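You operate a simulated robot arm through the tools that you are given. There is no shell and no other tool.

You run a simulated robot arm. Do the job below in one go: nothing can be reset, and whatever is moved stays where it is left.

Task
The fixture holds the wrong former: fit the job sheet's size, set the slider and test it.
Fine: the job sheet by the worm rack; the wrong one goes back in the rack; no shims.
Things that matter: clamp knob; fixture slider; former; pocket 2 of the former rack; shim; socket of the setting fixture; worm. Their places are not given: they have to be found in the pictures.

It is judged by the outcome, as a careful person would: the job done as asked, and still so three seconds after it is handed in. It fails if anything else is knocked over, pushed out of place, dropped, spilled or broken. Flat cloth is picked up by pressing the open fingertips on it (5 to 10 N) and closing them slowly along it; thin cloth reads only 2 to 8 mm in the jaws.

Robot
A 7-joint arm with a two-finger gripper, fixed in place. Base frame: the origin is at the foot of the arm, x ahead of it, y to its left, z up; the work surface is at about z = 860. Lengths are in mm, angles in rad, forces in N, time in s.
With the tool pointing down near the work surface it reaches from about 340 to 720 mm from the base axis. Its first joint turns from -1.152 to 1.152 rad. Payload 2.45 kg.
The TCP is the grasp point between the finger pads, 26 mm short of the fingertips. In the tool frame z runs along the fingers and y along their closing line. The gripper opens to 96 mm. The gripper's body begins 69 mm behind the TCP.
Orientation is told as [roll, pitch, yaw] about the base's x, y, z axes, in that order, counted from this pose: with the fingers straight down and closing along the base's y, the tool's x points along the base's -x, its y along +y and its z along -z.

Tools
- The arm moves only by the tool servo_tool. Its argument "plan" is text: rows parted by semicolons, each of 7 numbers parted by spaces: the shift along the base's x, y, z in mm, then the turn, a rotation vector about the base's x, y, z in rad, then the gripper command, from -1 (shut) to 1 (fully open), values between in proportion. In form: tx ty tz wx wy wz fingers; .... A call has 1 to 20 rows; each row is the pose to reach, as a shift and turn from the pose commanded when the call began. Rows are played at 5 a second. More than 50 mm and 0.15 rad between two rows, or a gripper value outside its range, and nothing of the call is played. A pose out of reach is approached as far as the arm can. The call stops where the force on the tool passes 60 N (or 10 N more than at its start, if that is more) or the arm is blocked; 0.2 s more then pass. The fingers move at their own pace and stop on an object; they squeeze with about 35 N. The grip force told is the motor's: it shows also when the fingers shut on nothing. Time passes only in rows, and 0.2 s behind the last, so rows that repeat a pose let the fingers close. The reply holds the time, the measured pose of the TCP, the force on the tool along the base axes, the opening and the grip force, in the units named above and with some noise, with the torque about the TCP (base axes, N m) and any sound that the robot's microphone picked up.
- Cameras (640 x 400 px; columns grow to the right, rows downward): "scene" is fixed at [166.5, -393.1, 1438.5]; the picture's right is [0.74, -0.67, 0.00], its down [-0.38, -0.42, -0.83] and it looks along [0.56, 0.61, -0.56] (base axes); focal length 336 px, centre (320, 200). "wrist" rides on the gripper at [82, 3, -98] in the tool frame; the picture's right is [-0.04, 1.00, 0.00], its down [-0.73, -0.03, -0.68] and it looks along [-0.68, -0.03, 0.73] (tool axes); focal length 256 px, centre (320, 200).
- capture(camera): a new picture of that camera. No time passes.
- probe_pixels(camera, pixels): for up to 12 pixels [column, row] of the newest picture of that camera ("zoom" is the newest enlarged one), the place [x, y, z] in the base frame of the surface seen there, good to about 2 mm, but the place of the scene camera against the robot may be out by one fixed shift of up to 18 mm in any direction. No time passes.
- zoom(camera, box): a new picture of the part [left, top, right, bottom] of that camera's present view, enlarged. No time passes.
- sign_off(): hands the job in; it is judged then, once.

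Leave the gripper open and the arm clear of the work at the hand-in unless told otherwise.

The tools are called after ">>>" as a command line: name --argument value ..., lists and objects as JSON in quotes. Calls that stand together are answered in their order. servo_tool: Moves the arm, as the interface text tells. Its arguments: {"type":"object","properties":{"plan":{"type":"string"}},"required":["plan"]} The other tools are called the same way: capture (camera) takes a picture; probe_pixels (camera, pixels) gives the place of the surface under pixels of a picture; zoom (camera, box) takes an enlarged picture of a part of a camera's view; sign_off () hands the job in.

At the start:

```text
time_s: 0.0
tcp_pos: [458.2, 114.2, 1217.0]
orientation: [0.001, -0.001, 0.0]
contact_force: [0.2, 0.4, 0.0]
wrist_torque: [-0.01, 0.0, -0.02]
grip_width: 96.0
grasp_force: 0.1
```

scene: 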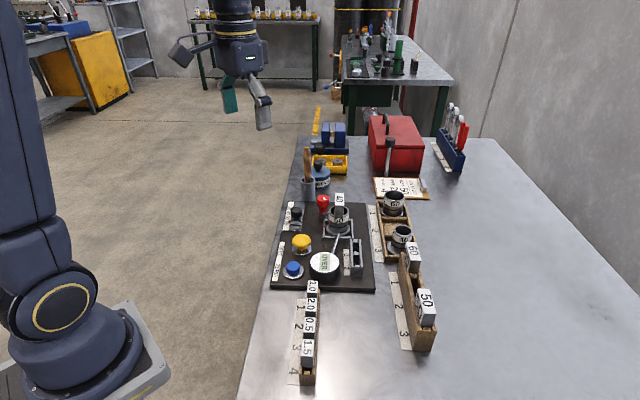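
wrist: 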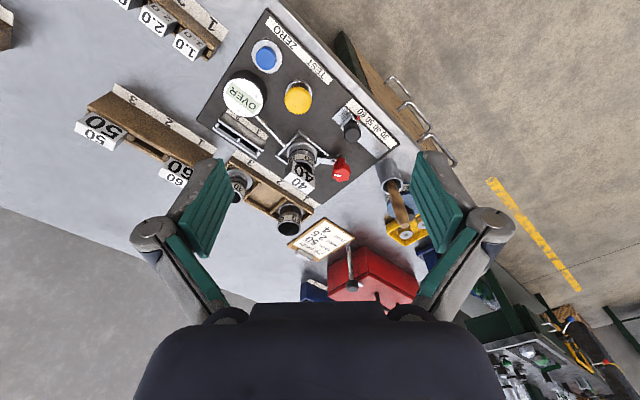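

I see a bench with a dark setting fixture, racks with formers and shims, and a job sheet near the red box. I will zoom in on each part to read it.

>>> zoom --camera "scene" --box '[360, 165, 440, 215]'

>>> zoom --camera "scene" --box '[265, 180, 385, 300]'

>>> zoom --camera "scene" --box '[365, 180, 445, 360]'

>>> zoom --camera "wrist" --box '[200, 0, 420, 210]'

>>> zoom --camera "wrist" --box '[270, 200, 390, 290]'

```text
8.00 times, centred on (400, 190) of scene
```

zoom: 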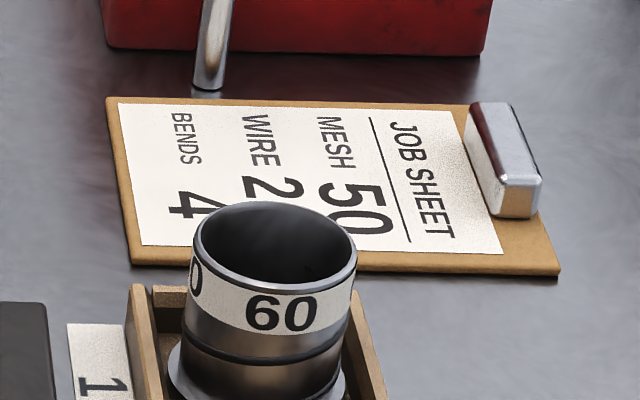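

```text
3.33 times, centred on (325, 240) of scene
```

zoom: 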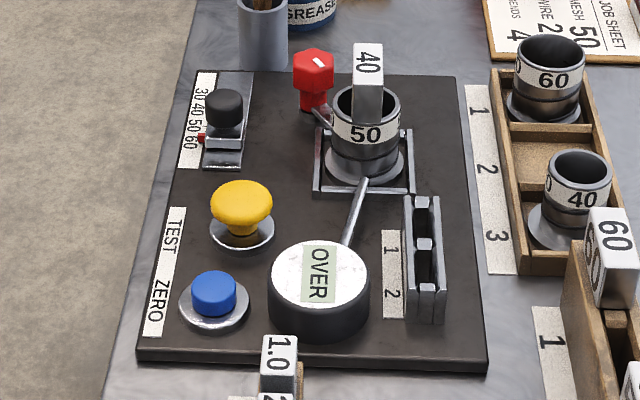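

```text
2.22 times, centred on (405, 270) of scene
```

zoom: 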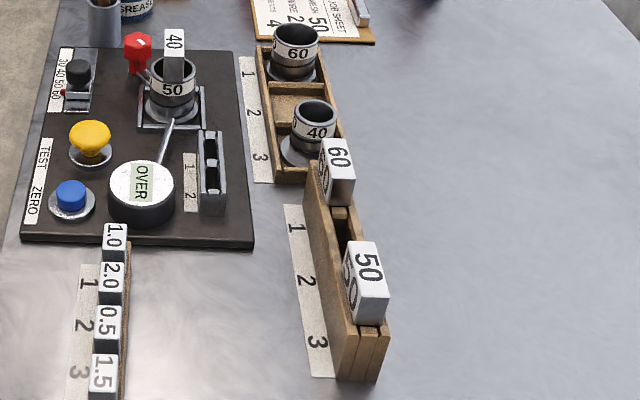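

```text
1.90 times, centred on (310, 105) of wrist
```

zoom: 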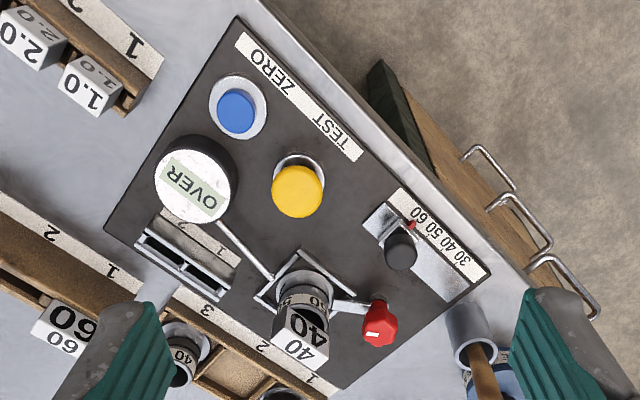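

```text
4.44 times, centred on (330, 245) of wrist
```

zoom: 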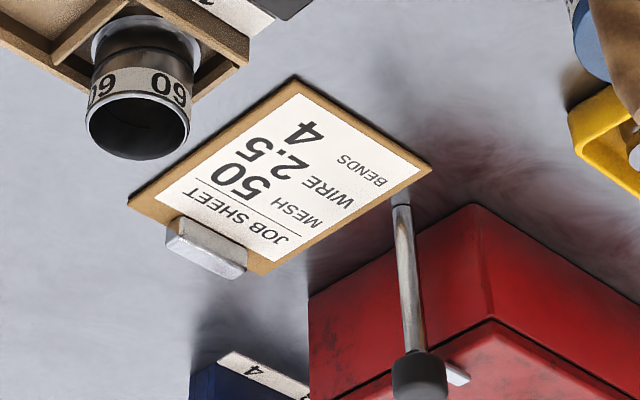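

The job sheet says MESH 50, WIRE 2.5, BENDS 4. The fixture holds a 50 worm (cup) with a flat 40 former standing in it. The former rack has 60 and 50. I will zoom in more on the clamp knob, slider, former and rack.

>>> zoom --camera "scene" --box '[310, 185, 366, 245]'

>>> zoom --camera "scene" --box '[280, 190, 330, 240]'

>>> zoom --camera "scene" --box '[380, 235, 445, 355]'

>>> zoom --camera "wrist" --box '[270, 90, 410, 200]'

>>> zoom --camera "wrist" --box '[60, 70, 260, 200]'

```text
6.67 times, centred on (338, 215) of scene
```

zoom: 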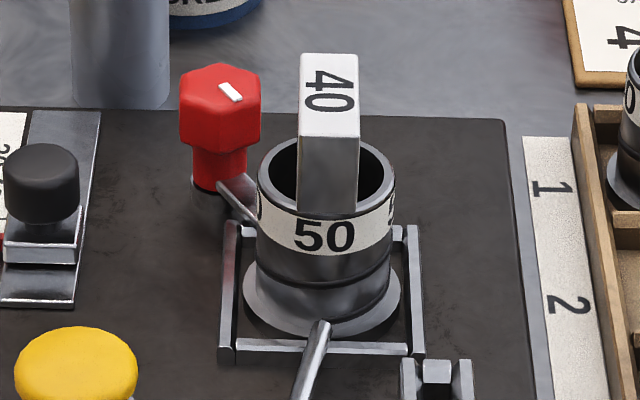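

```text
8.00 times, centred on (305, 215) of scene
```

zoom: 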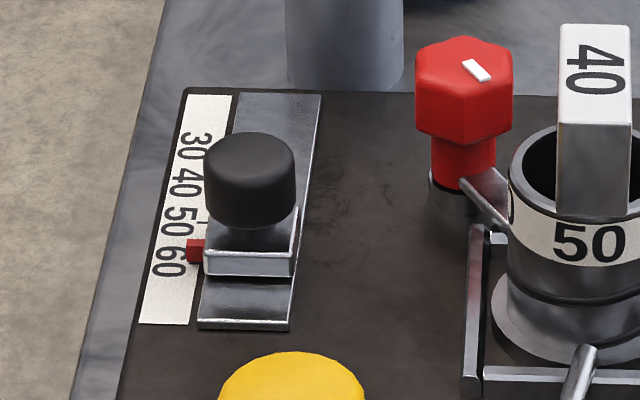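

```text
3.33 times, centred on (412, 295) of scene
```

zoom: 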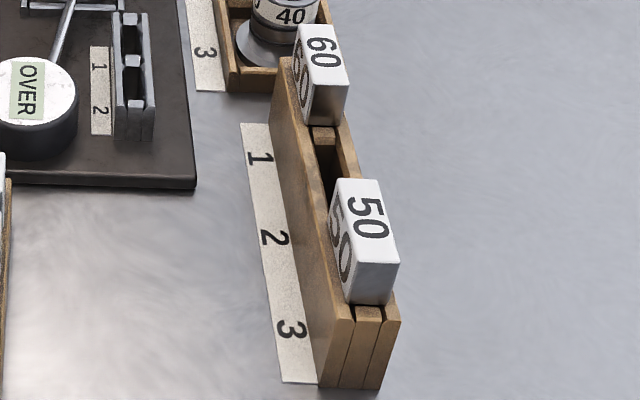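

```text
3.64 times, centred on (340, 145) of wrist
```

zoom: 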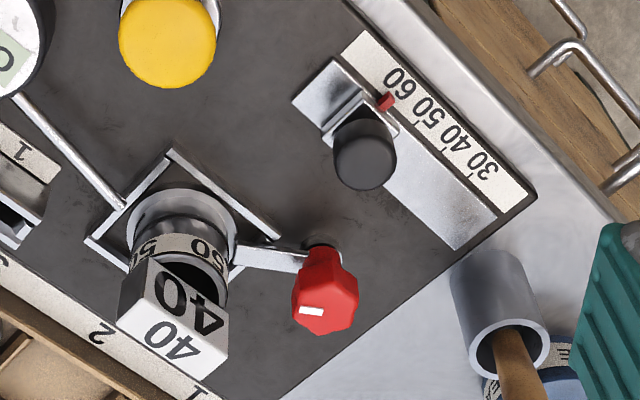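

```text
3.08 times, centred on (160, 135) of wrist
```

zoom: 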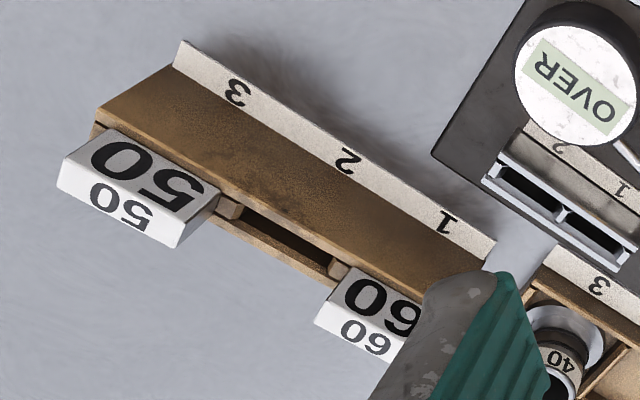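

Pocket 2 of the former rack is empty, with 60 in pocket 1 and 50 in pocket 3. The slider's pointer stands near 60 and has to go to 50. I will probe places in both cameras.

>>> probe_pixels --camera "wrist" --pixels '[[298, 98], [265, 56], [243, 97], [352, 131], [341, 172], [296, 186], [300, 175], [98, 135], [88, 148], [175, 178], [166, 182], [128, 148]]'

>>> probe_pixels --camera "scene" --pixels '[[302, 241], [292, 268], [323, 263], [296, 211], [323, 199], [340, 199], [337, 210], [425, 300], [428, 296], [414, 252], [415, 248], [412, 275]]'

```text
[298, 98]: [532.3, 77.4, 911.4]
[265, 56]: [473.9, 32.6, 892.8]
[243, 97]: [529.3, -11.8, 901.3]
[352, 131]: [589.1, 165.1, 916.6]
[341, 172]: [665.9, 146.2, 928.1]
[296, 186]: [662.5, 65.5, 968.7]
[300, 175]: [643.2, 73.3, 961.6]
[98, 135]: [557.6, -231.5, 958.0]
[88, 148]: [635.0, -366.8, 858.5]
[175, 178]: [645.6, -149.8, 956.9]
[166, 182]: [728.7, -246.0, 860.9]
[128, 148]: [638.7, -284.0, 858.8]
```

```text
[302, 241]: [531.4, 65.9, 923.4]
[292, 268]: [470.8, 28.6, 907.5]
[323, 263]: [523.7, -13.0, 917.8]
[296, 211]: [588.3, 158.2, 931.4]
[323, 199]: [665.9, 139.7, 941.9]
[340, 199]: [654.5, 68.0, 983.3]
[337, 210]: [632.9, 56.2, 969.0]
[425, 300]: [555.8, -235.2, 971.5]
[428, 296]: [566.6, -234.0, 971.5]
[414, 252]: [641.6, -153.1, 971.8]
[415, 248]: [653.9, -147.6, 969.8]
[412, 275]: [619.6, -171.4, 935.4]
```

The scene camera reads about 13 mm too high in z. The wrist camera should be true. I will move the arm nearer, so that the wrist camera sees the fixture better.

>>> servo_tool --plan "5 -14 -27 0 0 0 1; 10 -27 -54 0 0 0 1; 15 -40 -80 0 0 0 1; 20 -54 -107 0 0 0 1; 20 -54 -107 0 0 0 1"

>>> capture --camera "wrist"

```text
time_s: 1.2
tcp_pos: [478.9, 61.4, 1107.0]
orientation: [-0.002, 0.0, 0.0]
contact_force: [-0.7, 1.0, 0.2]
wrist_torque: [-0.02, 0.0, -0.04]
grip_width: 96.1
grasp_force: 0.0
```

```text
taken
```

wrist: 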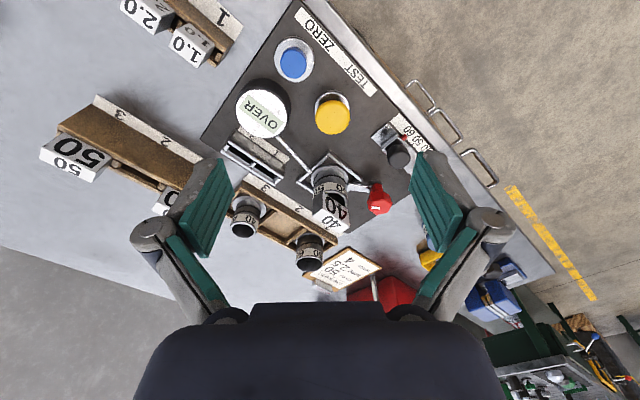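

I now see the fixture nearer. I will zoom in on the former, knob and slider.

>>> zoom --camera "wrist" --box '[285, 140, 405, 240]'

>>> zoom --camera "wrist" --box '[355, 90, 435, 180]'

>>> zoom --camera "wrist" --box '[200, 0, 390, 170]'

```text
4.00 times, centred on (345, 190) of wrist
```

zoom: 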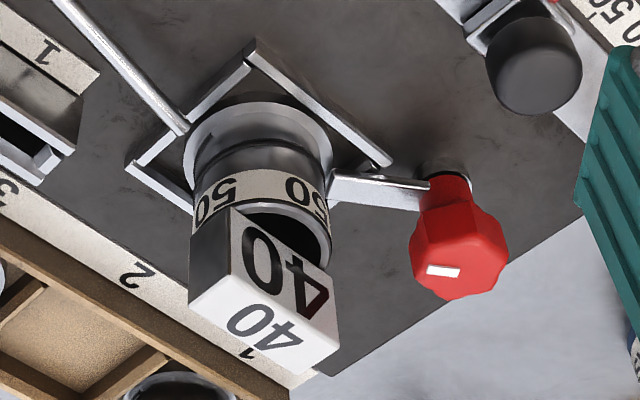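

```text
4.44 times, centred on (395, 135) of wrist
```

zoom: 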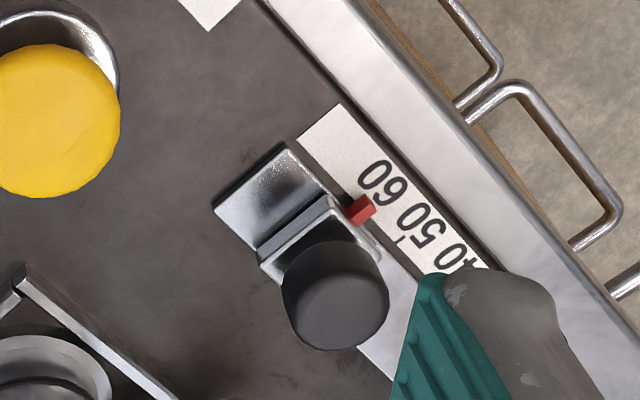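

```text
2.35 times, centred on (295, 85) of wrist
```

zoom: 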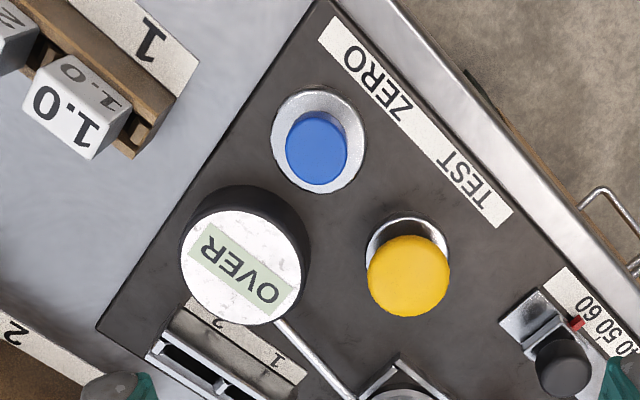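

I will zoom on the former and knob again and probe the corner points in that picture.

>>> zoom --camera "wrist" --box '[285, 140, 405, 240]'

>>> probe_pixels --camera "zoom" --pixels '[[196, 304], [288, 366], [334, 342], [236, 285], [265, 325], [234, 214], [250, 240], [212, 260], [430, 272], [455, 272], [425, 290], [463, 297]]'

>>> probe_pixels --camera "zoom" --pixels '[[252, 45], [390, 158], [132, 168], [205, 110], [325, 130], [345, 190], [410, 195], [410, 240], [505, 262], [440, 210], [460, 240], [250, 220]]'

```text
4.00 times, centred on (345, 190) of wrist
```

zoom: 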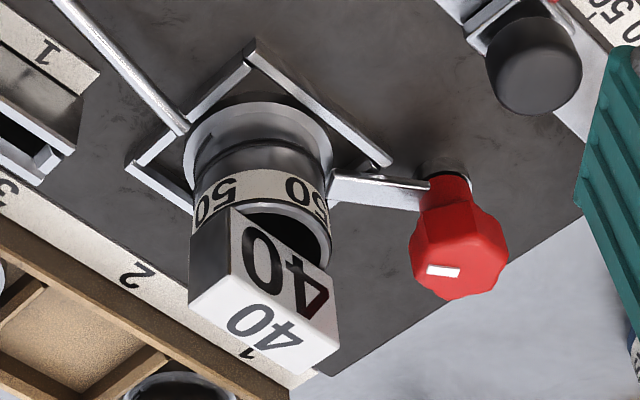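

```text
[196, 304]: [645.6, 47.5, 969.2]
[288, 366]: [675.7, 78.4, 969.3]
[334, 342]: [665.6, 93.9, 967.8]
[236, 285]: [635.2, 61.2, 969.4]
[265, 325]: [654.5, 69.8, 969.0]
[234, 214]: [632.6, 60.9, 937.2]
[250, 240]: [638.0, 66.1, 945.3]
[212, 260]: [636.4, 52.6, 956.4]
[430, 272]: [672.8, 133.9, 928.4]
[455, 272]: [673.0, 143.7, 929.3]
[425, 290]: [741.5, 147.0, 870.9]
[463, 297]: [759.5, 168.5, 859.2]
```

```text
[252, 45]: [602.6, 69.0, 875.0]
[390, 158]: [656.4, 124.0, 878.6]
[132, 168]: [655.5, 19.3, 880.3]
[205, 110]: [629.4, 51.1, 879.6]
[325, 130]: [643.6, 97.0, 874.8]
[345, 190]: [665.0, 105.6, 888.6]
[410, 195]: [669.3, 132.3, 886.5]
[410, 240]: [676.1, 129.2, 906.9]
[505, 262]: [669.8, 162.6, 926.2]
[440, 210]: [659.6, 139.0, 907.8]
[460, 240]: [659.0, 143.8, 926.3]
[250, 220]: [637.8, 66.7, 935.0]
```

The 40 former's top is about 42 × 17 mm, centre near (655, 70, 969), its long side at about 45° in x-y. Now I move the camera down near the slider to read its scale exactly and see the knob from near.

>>> servo_tool --plan "-2 28 -25 0 0 0 1; -4 50 -50 0 0 0 1; -6 75 -75 0 0 0 1; -8 98 -97 0 0 0 1; -8 98 -97 0 0 0 1"

>>> capture --camera "wrist"

>>> zoom --camera "wrist" --box '[250, 130, 410, 230]'

```text
time_s: 2.4
tcp_pos: [472.2, 161.0, 1012.5]
orientation: [0.0, 0.0, 0.0]
contact_force: [0.3, 0.1, 1.2]
wrist_torque: [-0.01, 0.04, -0.01]
grip_width: 95.9
grasp_force: 0.0
```

```text
taken
```

wrist: 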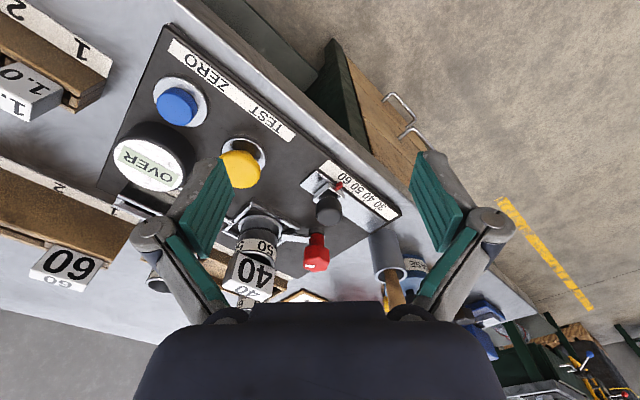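

```text
4.00 times, centred on (330, 180) of wrist
```

zoom: 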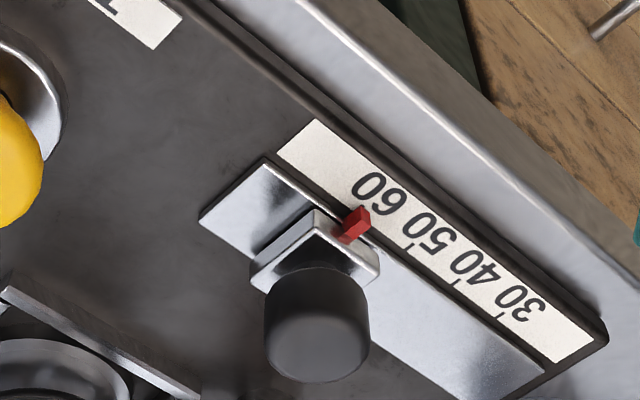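

The ticks for 50, 40 and 30 are at about (408,247), (455,284) and (502,318) in this zoom. The red pointer stands at 60. I will probe these.

>>> probe_pixels --camera "zoom" --pixels '[[408, 247], [456, 283], [502, 317], [356, 218], [348, 236], [320, 300], [318, 350], [265, 162], [205, 218], [540, 370], [290, 235], [345, 255]]'

>>> probe_pixels --camera "wrist" --pixels '[[317, 258], [317, 240], [312, 235], [390, 255], [390, 278], [376, 240], [396, 300], [415, 265], [175, 105], [241, 170], [150, 160], [295, 215]]'

```text
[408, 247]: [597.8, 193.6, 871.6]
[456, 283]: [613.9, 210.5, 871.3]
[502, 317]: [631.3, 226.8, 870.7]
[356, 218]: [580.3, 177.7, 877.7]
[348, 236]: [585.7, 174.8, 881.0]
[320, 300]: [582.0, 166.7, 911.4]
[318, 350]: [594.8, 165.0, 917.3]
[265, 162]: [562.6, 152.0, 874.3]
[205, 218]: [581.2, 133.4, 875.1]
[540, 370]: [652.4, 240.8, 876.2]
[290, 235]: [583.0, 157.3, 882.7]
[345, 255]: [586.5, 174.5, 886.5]
```

```text
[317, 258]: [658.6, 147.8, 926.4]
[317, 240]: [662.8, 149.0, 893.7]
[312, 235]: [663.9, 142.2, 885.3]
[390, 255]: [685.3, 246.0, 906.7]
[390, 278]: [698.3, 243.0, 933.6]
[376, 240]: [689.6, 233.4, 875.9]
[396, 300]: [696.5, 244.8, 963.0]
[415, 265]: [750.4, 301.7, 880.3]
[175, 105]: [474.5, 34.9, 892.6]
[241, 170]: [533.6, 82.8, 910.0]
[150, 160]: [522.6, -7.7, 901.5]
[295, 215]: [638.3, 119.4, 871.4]
```

The 50 tick is at (597.8, 193.6), about 24 mm from the pointer along the 45° direction. Next I zoom in on the clamp knob to find its centre and shape.

>>> zoom --camera "wrist" --box '[285, 215, 349, 285]'

```text
5.71 times, centred on (317, 250) of wrist
```

zoom: 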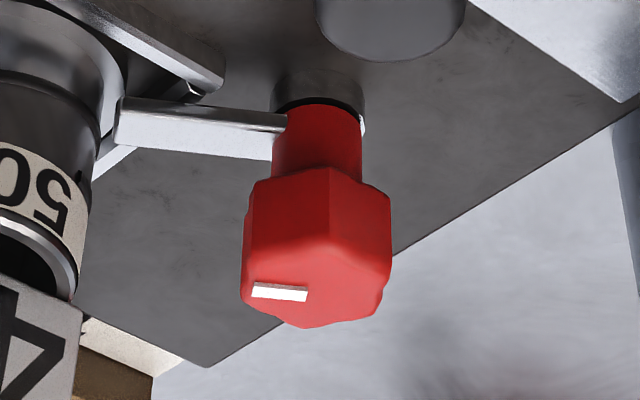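

The white mark runs from the knob's middle toward -y, at the clamp arm. I will probe the knob top, its edges and its neck.

>>> probe_pixels --camera "zoom" --pixels '[[316, 293], [255, 292], [300, 295], [246, 285], [386, 290], [330, 262], [300, 324], [325, 190], [385, 230], [250, 230], [315, 130], [318, 262]]'

>>> probe_pixels --camera "zoom" --pixels '[[256, 268], [345, 268], [376, 310], [340, 322], [262, 305], [275, 315], [120, 130], [280, 140], [280, 118], [345, 95], [362, 310], [388, 262]]'

```text
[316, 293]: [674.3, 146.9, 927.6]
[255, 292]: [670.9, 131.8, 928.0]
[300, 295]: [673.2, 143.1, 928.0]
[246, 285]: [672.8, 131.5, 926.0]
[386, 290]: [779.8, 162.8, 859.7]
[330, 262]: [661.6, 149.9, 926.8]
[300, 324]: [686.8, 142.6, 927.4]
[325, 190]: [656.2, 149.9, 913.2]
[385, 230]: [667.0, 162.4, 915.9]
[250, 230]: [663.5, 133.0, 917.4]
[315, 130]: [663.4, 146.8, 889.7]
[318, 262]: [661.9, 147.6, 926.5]
```

```text
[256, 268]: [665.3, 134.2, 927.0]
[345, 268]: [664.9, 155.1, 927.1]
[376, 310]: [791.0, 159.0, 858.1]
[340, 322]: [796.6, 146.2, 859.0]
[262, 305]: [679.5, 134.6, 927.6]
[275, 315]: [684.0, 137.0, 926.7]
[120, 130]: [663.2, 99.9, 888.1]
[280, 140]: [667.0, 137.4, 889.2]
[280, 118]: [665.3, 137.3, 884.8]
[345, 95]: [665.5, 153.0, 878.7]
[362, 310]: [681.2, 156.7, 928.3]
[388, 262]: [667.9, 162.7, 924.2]
```

The knob's middle is about (673, 147), 32 mm wide, with its top at 928. The arm beside it is at 889. I will move above the knob with the fingers half open, about 48 mm, at a safe height.

>>> servo_tool --plan "35 -2 0 0 0 0 0.4; 70 -4 0 0 0 0 0; 105 -6 0 0 0 0 0; 140 -8 0 0 0 0 0; 175 -10 0 0 0 0 0; 200 -12 0 0 0 0 0; 200 -12 0 0 0 0 0; 200 -12 0 0 0 0 0"

>>> capture --camera "wrist"

>>> capture --camera "scene"

```text
time_s: 4.2
tcp_pos: [668.0, 146.3, 1013.4]
orientation: [-0.001, 0.0, -0.001]
contact_force: [-0.1, -0.9, -0.7]
wrist_torque: [-0.01, -0.01, -0.03]
grip_width: 48.1
grasp_force: 0.0
```

```text
taken
```

wrist: 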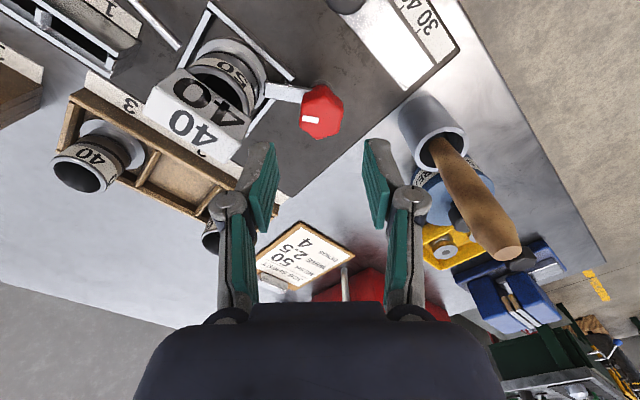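

```text
taken
```

scene: 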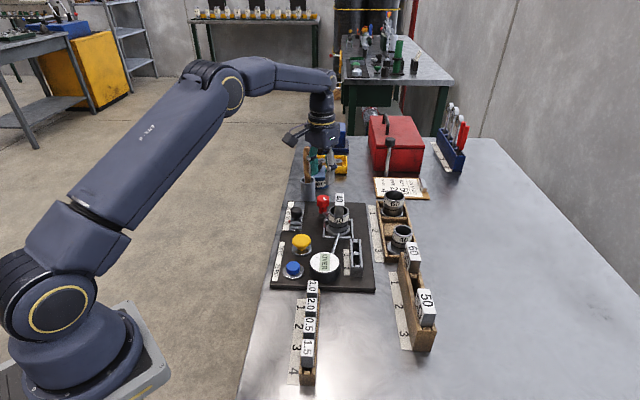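

I am above and slightly short of the knob. The brush handle is at the right (505,245). I will probe the handle top, the knob and the former.

>>> probe_pixels --camera "wrist" --pixels '[[505, 248], [470, 190], [440, 150], [321, 112], [310, 120], [322, 86], [322, 137], [301, 112], [343, 112], [195, 115], [150, 105], [262, 130]]'

>>> zoom --camera "wrist" --box '[240, 30, 400, 150]'

```text
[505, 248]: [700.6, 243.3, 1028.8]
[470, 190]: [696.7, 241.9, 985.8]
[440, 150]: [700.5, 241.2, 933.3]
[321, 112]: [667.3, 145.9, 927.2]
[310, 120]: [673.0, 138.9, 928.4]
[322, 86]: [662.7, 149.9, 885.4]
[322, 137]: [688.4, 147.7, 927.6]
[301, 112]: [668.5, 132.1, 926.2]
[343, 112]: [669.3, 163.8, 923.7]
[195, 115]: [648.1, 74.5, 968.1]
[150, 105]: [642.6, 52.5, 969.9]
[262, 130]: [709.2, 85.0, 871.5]
```

```text
3.33 times, centred on (320, 90) of wrist
```

zoom: 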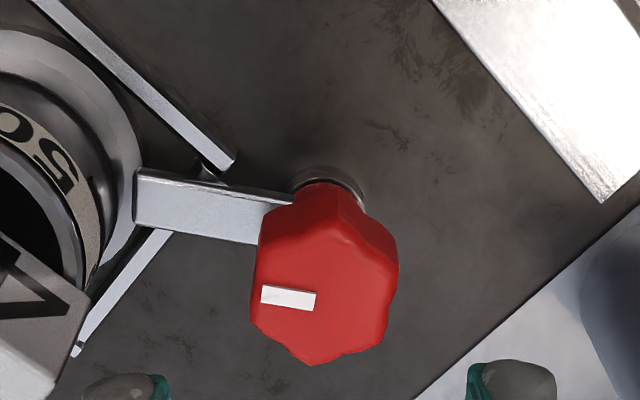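

The handle top is at (700, 243, 1030), clear of the gripper. The knob's middle is at (673, 147). I will go down around the knob to TCP z about 920 with the fingers 48 mm apart.

>>> servo_tool --plan "4 1 -15 0 0 0 0; 4 1 -35 0 0 0 0; 4 1 -55 0 0 0 0; 4 1 -72 0 0 0 0; 4 1 -84 0 0 0 0; 4 1 -92 0 0 0 0; 4 1 -92 0 0 0 0; 4 1 -92 0 0 0 0"

>>> capture --camera "wrist"

>>> zoom --camera "scene" --box '[280, 130, 370, 240]'

```text
time_s: 6.0
tcp_pos: [675.1, 147.8, 921.2]
orientation: [0.0, 0.0, -0.001]
contact_force: [0.3, 0.3, 0.3]
wrist_torque: [0.0, 0.01, 0.02]
grip_width: 48.4
grasp_force: 0.2
```

```text
taken
```

wrist: 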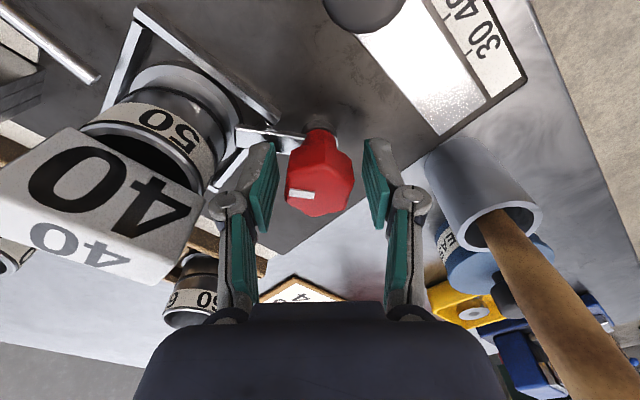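

```text
3.64 times, centred on (325, 185) of scene
```

zoom: 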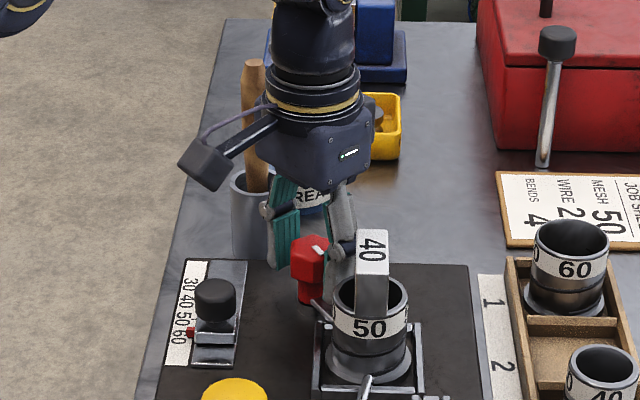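

The knob sits between the fingers, centred at about (320,180). I close the fingers on it now.

>>> servo_tool --plan "0 0 0 0 0 0 -0.3; 0 0 0 0 0 0 -0.6; 0 0 0 0 0 0 -1; 0 0 0 0 0 0 -1; 0 0 0 0 0 0 -1"

>>> capture --camera "wrist"

```text
time_s: 7.2
tcp_pos: [674.5, 147.6, 920.6]
orientation: [-0.001, 0.0, -0.002]
contact_force: [-0.5, -5.7, 1.4]
wrist_torque: [-0.08, 0.12, -0.02]
grip_width: 32.6
grasp_force: 44.9
```

```text
taken
```

wrist: 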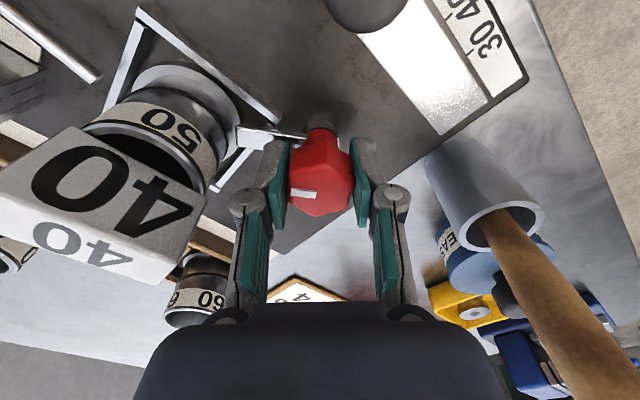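

The fingers hold the knob at 32.6 mm. I turn it counter-clockwise a little, 0.32 rad, and watch the torque.

>>> servo_tool --plan "0 -0.5 0 0 0 0.08 -1; 0 -0.5 0 0 0 0.16 -1; 0 -0.5 0 0 0 0.24 -1; 0 -0.5 0 0 0 0.32 -1; 0 -0.5 0 0 0 0.32 -1"

>>> capture --camera "wrist"

>>> zoom --camera "scene" --box '[280, 130, 370, 240]'

```text
time_s: 8.4
tcp_pos: [674.6, 145.5, 921.7]
orientation: [-0.001, 0.0, 0.32]
contact_force: [-6.5, -5.7, 5.8]
wrist_torque: [-0.24, 0.46, 0.0]
grip_width: 32.6
grasp_force: 44.9
```

```text
taken
```

wrist: 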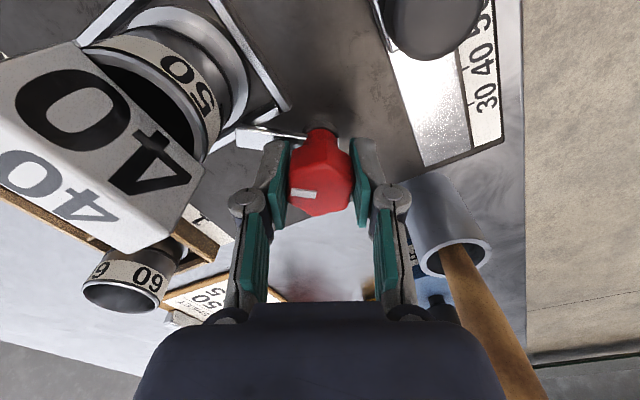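

```text
3.64 times, centred on (325, 185) of scene
```

zoom: 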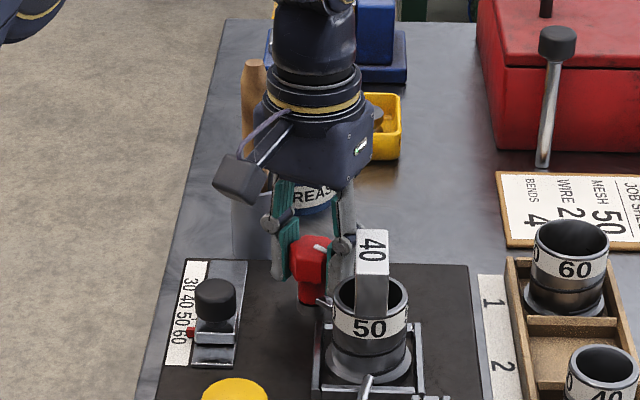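

The knob turns with the fingers, freely (torque z near 0), and the clamp arm swings with it. I keep turning counter-clockwise, to about 0.95 rad in all.

>>> servo_tool --plan "0 0 0 0 0 0.09 -1; 0 0 0 0 0 0.18 -1; 0 0 0 0 0 0.27 -1; 0 0 0 0 0 0.36 -1; 0 0 0 0 0 0.45 -1; 0 0 0 0 0 0.54 -1; 0 0 0 0 0 0.63 -1; 0 0 0 0 0 0.63 -1"

>>> capture --camera "wrist"

>>> zoom --camera "scene" --box '[280, 130, 370, 240]'

```text
time_s: 10.2
tcp_pos: [675.2, 147.5, 922.2]
orientation: [0.0, 0.0, 0.951]
contact_force: [-9.1, -6.4, 20.6]
wrist_torque: [-0.57, 0.5, -0.01]
grip_width: 32.9
grasp_force: 44.8
```

```text
taken
```

wrist: 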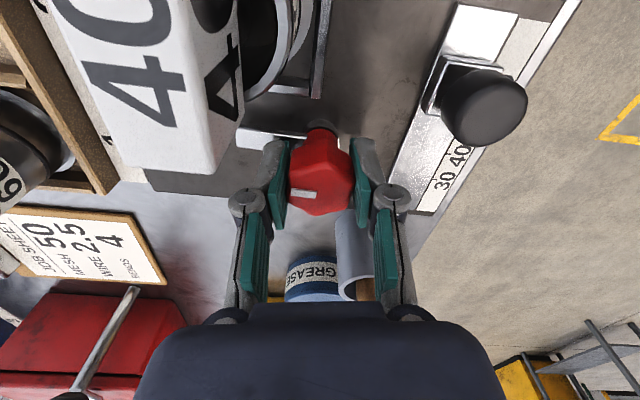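

```text
3.64 times, centred on (325, 185) of scene
```

zoom: 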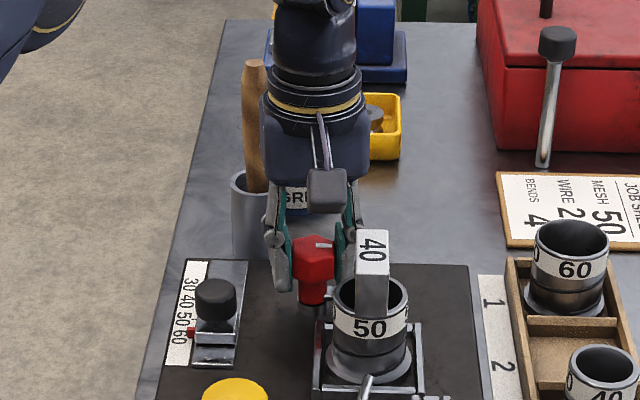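

The knob still turns freely, but the upward force is now 20 N: the knob rises as it unscrews. I turn on and let the tool rise 2 mm.

>>> servo_tool --plan "0 0 0.7 0 0 0 -1; 0 0 1.2 0 0 0.08 -1; 0 0 1.5 0 0 0.16 -1; 0 0 1.8 0 0 0.24 -1; 0 0 2.1 0 0 0.32 -1; 0 0 2.1 0 0 0.32 -1"

>>> capture --camera "wrist"

>>> zoom --camera "scene" --box '[280, 130, 370, 240]'

```text
time_s: 11.6
tcp_pos: [674.6, 147.5, 921.7]
orientation: [0.002, 0.0, 1.272]
contact_force: [2.5, -1.2, -7.7]
wrist_torque: [0.25, -0.38, 0.01]
grip_width: 32.8
grasp_force: 44.7
```

```text
taken
```

wrist: 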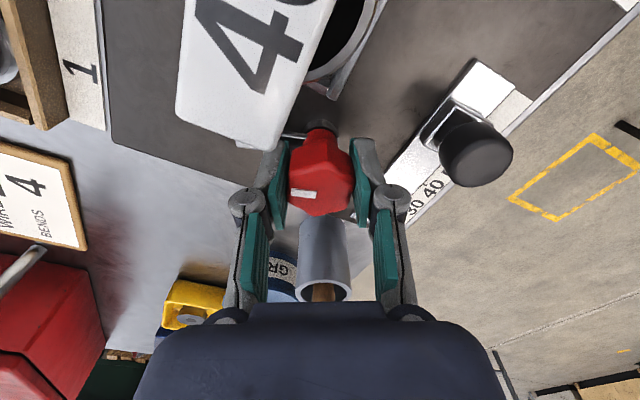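

```text
3.64 times, centred on (325, 185) of scene
```

zoom: 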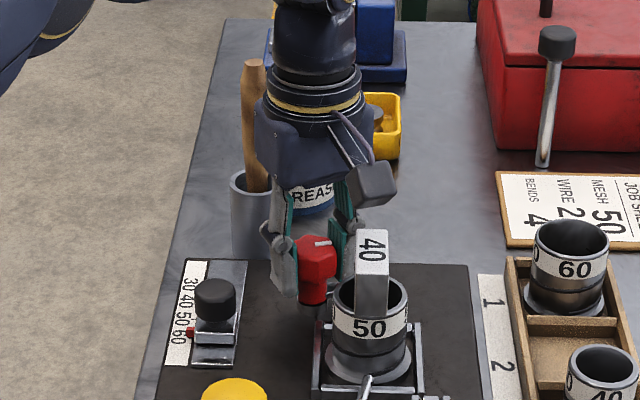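

Forces are small again. I turn on to about 1.57 rad and watch for a stop.

>>> servo_tool --plan "0 0 0 0 0 0.06 -1; 0 0 0 0 0 0.12 -1; 0 0 0 0 0 0.18 -1; 0 0 0 0 0 0.24 -1; 0 0 0 0 0 0.3 -1; 0 0 0 0 0 0.3 -1"

>>> zoom --camera "scene" --box '[300, 180, 360, 240]'

```text
time_s: 13.0
tcp_pos: [674.6, 146.1, 922.3]
orientation: [0.003, 0.001, 1.571]
contact_force: [8.1, 0.9, -25.1]
wrist_torque: [0.11, -0.09, -0.42]
grip_width: 32.6
grasp_force: 45.1
```

```text
6.67 times, centred on (330, 210) of scene
```

zoom: 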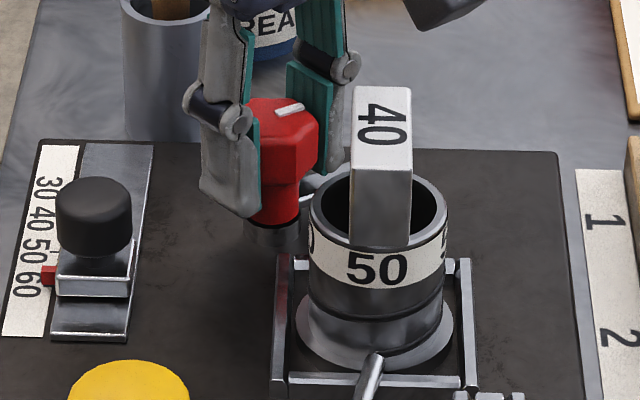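

The torque has gone to -0.42 Nm, so the knob has come to its stop at about 90°. I let go of it, opening to 50 mm, and look.

>>> servo_tool --plan "0 0 -1 0 0 0 -0.6; 0 0 -1 0 0 0 -0.2; 0 0 -1 0 0 0 0.05; 0 0 -1 0 0 0 0.05; 0 0 -1 0 0 0 0.05"

>>> capture --camera "wrist"

```text
time_s: 14.2
tcp_pos: [674.4, 146.2, 923.1]
orientation: [0.0, -0.001, 1.57]
contact_force: [0.4, 0.1, 0.2]
wrist_torque: [-0.02, -0.01, 0.0]
grip_width: 50.5
grasp_force: 0.0
```

```text
taken
```

wrist: 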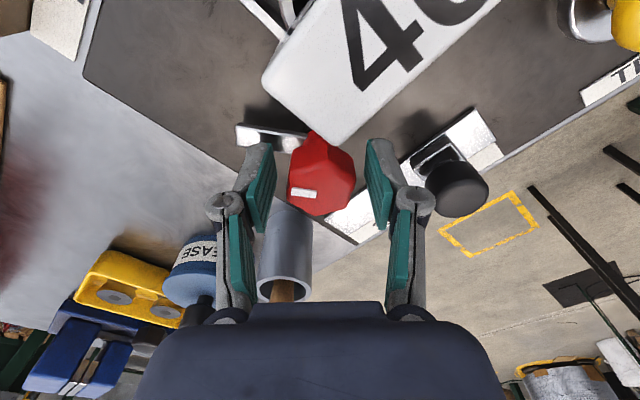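

The clamp arm has swung clear toward +x. I rise straight up, then turn the tool to yaw 0.80 rad, to suit the former's long side at 46°.

>>> servo_tool --plan "0 0 20 0 0 0 0.05; 0 0 45 0 0 0 0.05; 0 0 75 0 0 0 0.05; 0 0 105 0 0 0 0.05; 0 0 135 0 0 -0.1 0.05; 0 0 150 0 0 -0.24 0.05; 0 0 150 0 0 -0.38 0.05; 0 0 150 0 0 -0.52 0.05; 0 0 150 0 0 -0.66 0.05; 0 0 150 0 0 -0.77 0.05; 0 0 150 0 0 -0.77 0.05"

>>> capture --camera "wrist"

```text
time_s: 16.6
tcp_pos: [676.3, 146.7, 1073.4]
orientation: [0.0, 0.0, 0.798]
contact_force: [-0.2, 0.5, 1.5]
wrist_torque: [0.02, -0.02, -0.02]
grip_width: 50.2
grasp_force: 0.0
```

```text
taken
```

wrist: 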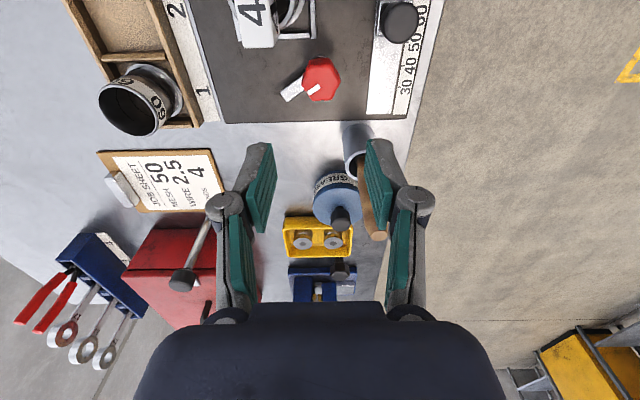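

I move back along the fixture's diagonal, so that the camera looks at the former, worm and socket, square on.

>>> servo_tool --plan "-18 -28 0 0 0 0 0.05; -36 -56 0 0 0 0 0.05; -54 -84 0 0 0 0 0.05; -72 -112 0 0 0 0 0.05; -90 -140 0 0 0 0 0.05; -108 -166 0 0 0 0 0.05; -108 -166 0 0 0 0 0.05"

>>> capture --camera "wrist"

>>> zoom --camera "wrist" --box '[240, 110, 400, 230]'

```text
time_s: 18.2
tcp_pos: [566.1, -17.7, 1072.6]
orientation: [0.0, 0.0, 0.799]
contact_force: [-0.1, 0.5, -0.7]
wrist_torque: [-0.05, -0.04, 0.01]
grip_width: 50.3
grasp_force: 0.0
```

```text
taken
```

wrist: 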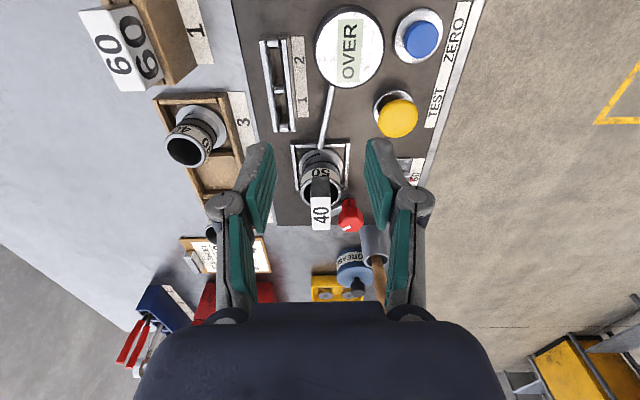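

```text
3.33 times, centred on (320, 170) of wrist
```

zoom: 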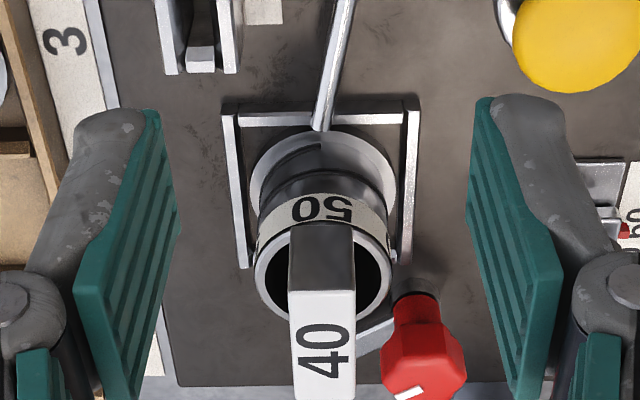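

The view is now square with the fixture. The former 40 stands upright in the worm's bore with free room at both sides. I will probe the former's top edges and the worm rim.

>>> probe_pixels --camera "zoom" --pixels '[[293, 292], [354, 293], [298, 392], [352, 390], [324, 340], [292, 230], [350, 230], [320, 226], [258, 270], [388, 260], [272, 310], [380, 310]]'

>>> probe_pixels --camera "zoom" --pixels '[[320, 140], [252, 185], [394, 185], [270, 280], [300, 240], [278, 250], [375, 250], [320, 160], [232, 120], [412, 120], [320, 185], [370, 335]]'

```text
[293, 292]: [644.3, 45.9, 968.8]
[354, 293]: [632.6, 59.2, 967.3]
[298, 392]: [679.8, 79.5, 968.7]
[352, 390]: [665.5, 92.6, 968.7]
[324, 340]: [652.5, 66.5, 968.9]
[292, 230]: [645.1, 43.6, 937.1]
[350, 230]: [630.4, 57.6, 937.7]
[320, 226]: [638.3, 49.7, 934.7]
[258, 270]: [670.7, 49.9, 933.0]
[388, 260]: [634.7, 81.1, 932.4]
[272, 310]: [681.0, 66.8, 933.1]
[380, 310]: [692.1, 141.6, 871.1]
```

```text
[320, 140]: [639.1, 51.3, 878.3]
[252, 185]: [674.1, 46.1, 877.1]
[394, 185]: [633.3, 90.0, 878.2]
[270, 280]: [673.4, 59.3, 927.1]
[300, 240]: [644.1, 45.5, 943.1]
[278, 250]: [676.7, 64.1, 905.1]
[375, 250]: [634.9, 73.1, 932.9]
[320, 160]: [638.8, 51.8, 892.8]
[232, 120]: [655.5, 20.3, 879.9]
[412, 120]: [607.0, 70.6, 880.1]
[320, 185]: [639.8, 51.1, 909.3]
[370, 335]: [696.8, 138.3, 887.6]
```

The former's head is about 46 × 18 mm, with its middle at (655.5, 69.5), its top at 969 and the worm's rim at about 935. Before gripping it I look at the former rack from near.

>>> servo_tool --plan "-6 -33 0 0 0 0 0.05; -12 -66 0 0 0 0 0.05; -18 -99 0 0 0 0 0.05; -24 -132 0 0 0 0 0.05; -30 -165 0 0 0 0 0.05; -36 -198 0 0 0 0 0.05; -42 -231 0 0 0 0 0.05; -48 -258 0 0 0 0 0.05; -48 -258 0 0 0 0 0.05"

>>> capture --camera "wrist"

>>> zoom --camera "wrist" --box '[220, 60, 420, 210]'

```text
time_s: 20.2
tcp_pos: [519.9, -277.6, 1073.0]
orientation: [0.0, 0.0, 0.799]
contact_force: [-0.1, 0.3, 0.1]
wrist_torque: [0.0, 0.0, 0.01]
grip_width: 50.4
grasp_force: 0.2
```

```text
taken
```

wrist: 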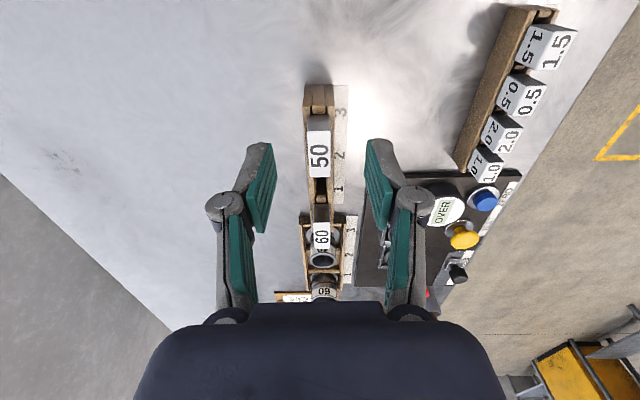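

```text
2.67 times, centred on (320, 135) of wrist
```

zoom: 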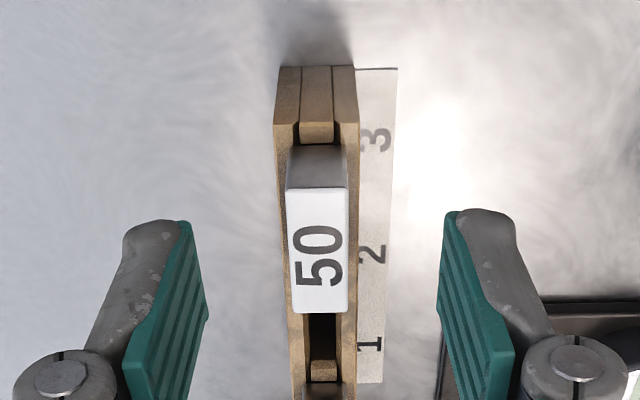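

The rack lies nearly square with the camera. The 50 former stands in pocket 3 and pocket 2 is the dark gap behind it. I probe the 50's head, the rack walls and the gap.

>>> probe_pixels --camera "zoom" --pixels '[[288, 191], [345, 189], [293, 311], [347, 311], [318, 250], [290, 150], [335, 150], [318, 110], [280, 110], [352, 110], [318, 375], [318, 345]]'

>>> zoom --camera "wrist" --box '[285, 160, 355, 260]'

```text
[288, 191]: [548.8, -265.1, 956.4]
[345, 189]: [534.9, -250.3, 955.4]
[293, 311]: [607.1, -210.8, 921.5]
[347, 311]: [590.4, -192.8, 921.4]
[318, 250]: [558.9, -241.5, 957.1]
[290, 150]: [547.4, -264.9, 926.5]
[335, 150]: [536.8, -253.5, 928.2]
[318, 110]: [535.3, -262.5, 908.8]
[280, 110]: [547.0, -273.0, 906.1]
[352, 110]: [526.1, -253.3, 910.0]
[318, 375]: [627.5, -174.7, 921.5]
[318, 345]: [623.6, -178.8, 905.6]
```

```text
4.00 times, centred on (320, 210) of wrist
```

zoom: 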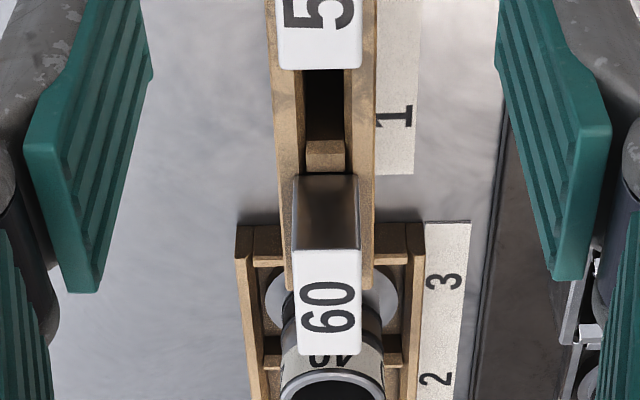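

I will probe the head of the 60 and the far edge of the 50's head, to compute the middle of pocket 2.

>>> probe_pixels --camera "zoom" --pixels '[[299, 253], [357, 253], [304, 350], [355, 350], [330, 300], [283, 66], [356, 66], [300, 160], [348, 160], [325, 100], [298, 110], [352, 110]]'

>>> probe_pixels --camera "wrist" --pixels '[[310, 175], [329, 175], [320, 175], [309, 134], [328, 133], [318, 155], [308, 205], [332, 205], [323, 188], [316, 190], [328, 190], [334, 180]]'

```text
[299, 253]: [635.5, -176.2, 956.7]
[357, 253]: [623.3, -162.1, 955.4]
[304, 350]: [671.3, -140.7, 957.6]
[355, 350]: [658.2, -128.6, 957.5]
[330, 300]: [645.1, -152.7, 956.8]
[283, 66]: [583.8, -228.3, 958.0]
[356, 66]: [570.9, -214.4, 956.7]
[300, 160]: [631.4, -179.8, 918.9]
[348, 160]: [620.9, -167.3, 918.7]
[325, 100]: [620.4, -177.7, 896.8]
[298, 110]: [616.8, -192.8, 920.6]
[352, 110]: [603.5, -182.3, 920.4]
```

```text
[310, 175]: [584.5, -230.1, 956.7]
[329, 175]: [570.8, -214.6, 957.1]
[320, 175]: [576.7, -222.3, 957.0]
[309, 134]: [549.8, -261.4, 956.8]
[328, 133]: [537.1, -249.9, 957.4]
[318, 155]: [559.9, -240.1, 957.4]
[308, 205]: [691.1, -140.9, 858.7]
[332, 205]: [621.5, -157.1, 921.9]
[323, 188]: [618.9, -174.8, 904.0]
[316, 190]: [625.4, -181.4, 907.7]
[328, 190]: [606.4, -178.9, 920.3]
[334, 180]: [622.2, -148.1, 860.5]
```

The 50's head middle is (559.6, -239.5), the 60's is (647.1, -151.9), so the middle of pocket 2 is about (603.4, -195.7). The rack's top is at 921, the pitch is 62 mm and everything lies at 45°. Now I go back above the 40 former in the fixture.

>>> servo_tool --plan "12 33 0 0 0 0 0.05; 26 67 0 0 0 0 0.05; 40 102 0 0 0 0 0.05; 54 137 0 0 0 0 0.05; 68 172 0 0 0 -0.014 0.05; 82 207 0 0 0 -0.014 0.05; 96 242 0 0 0 -0.014 0.05; 110 277 0 0 0 -0.014 0.05; 123 312 0 0 0 -0.014 0.05; 136.6 346 0 0 0 -0.014 0.05; 136.6 346 0 0 0 -0.014 0.05; 136.6 346 0 0 0 -0.014 0.05"

>>> capture --camera "wrist"

>>> zoom --camera "scene" --box '[290, 140, 380, 240]'

```text
time_s: 22.8
tcp_pos: [655.8, 69.2, 1073.2]
orientation: [0.0, 0.0, 0.785]
contact_force: [-0.8, -0.4, 0.9]
wrist_torque: [-0.01, 0.02, -0.02]
grip_width: 50.5
grasp_force: 0.2
```

```text
taken
```

wrist: 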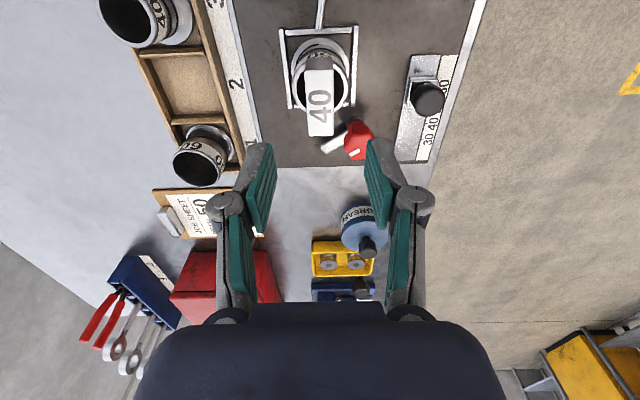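

```text
4.00 times, centred on (335, 190) of scene
```

zoom: 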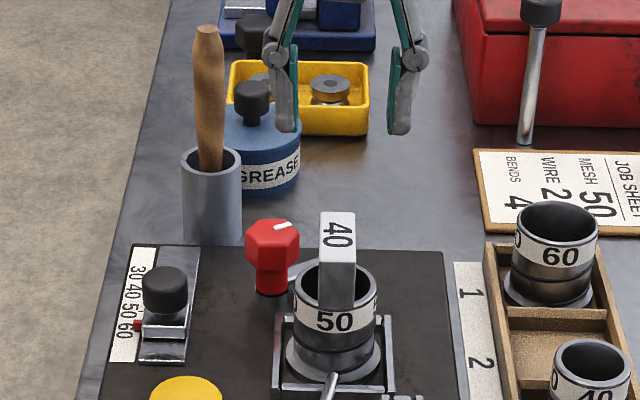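

I am above the former. I zoom and probe the head's corners once more from here.

>>> zoom --camera "wrist" --box '[270, 30, 370, 150]'

>>> probe_pixels --camera "wrist" --pixels '[[307, 72], [334, 72], [309, 134], [333, 134], [320, 100], [305, 100], [344, 90], [297, 95]]'

```text
3.33 times, centred on (320, 90) of wrist
```

zoom: 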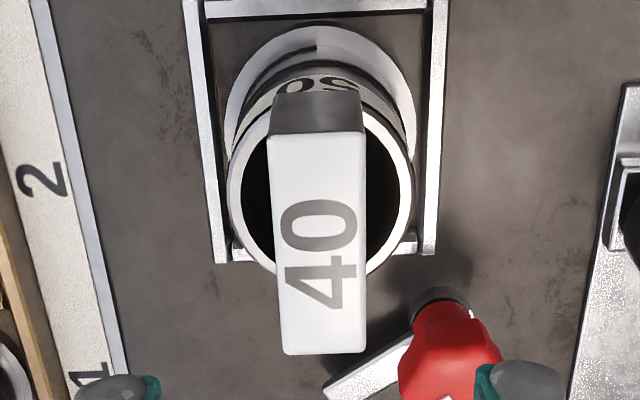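

```text
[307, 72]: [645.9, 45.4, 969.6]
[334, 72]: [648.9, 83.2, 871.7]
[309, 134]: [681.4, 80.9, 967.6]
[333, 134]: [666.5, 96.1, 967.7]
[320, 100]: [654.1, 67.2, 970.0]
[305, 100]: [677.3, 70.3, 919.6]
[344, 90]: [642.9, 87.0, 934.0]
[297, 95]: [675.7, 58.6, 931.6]
```

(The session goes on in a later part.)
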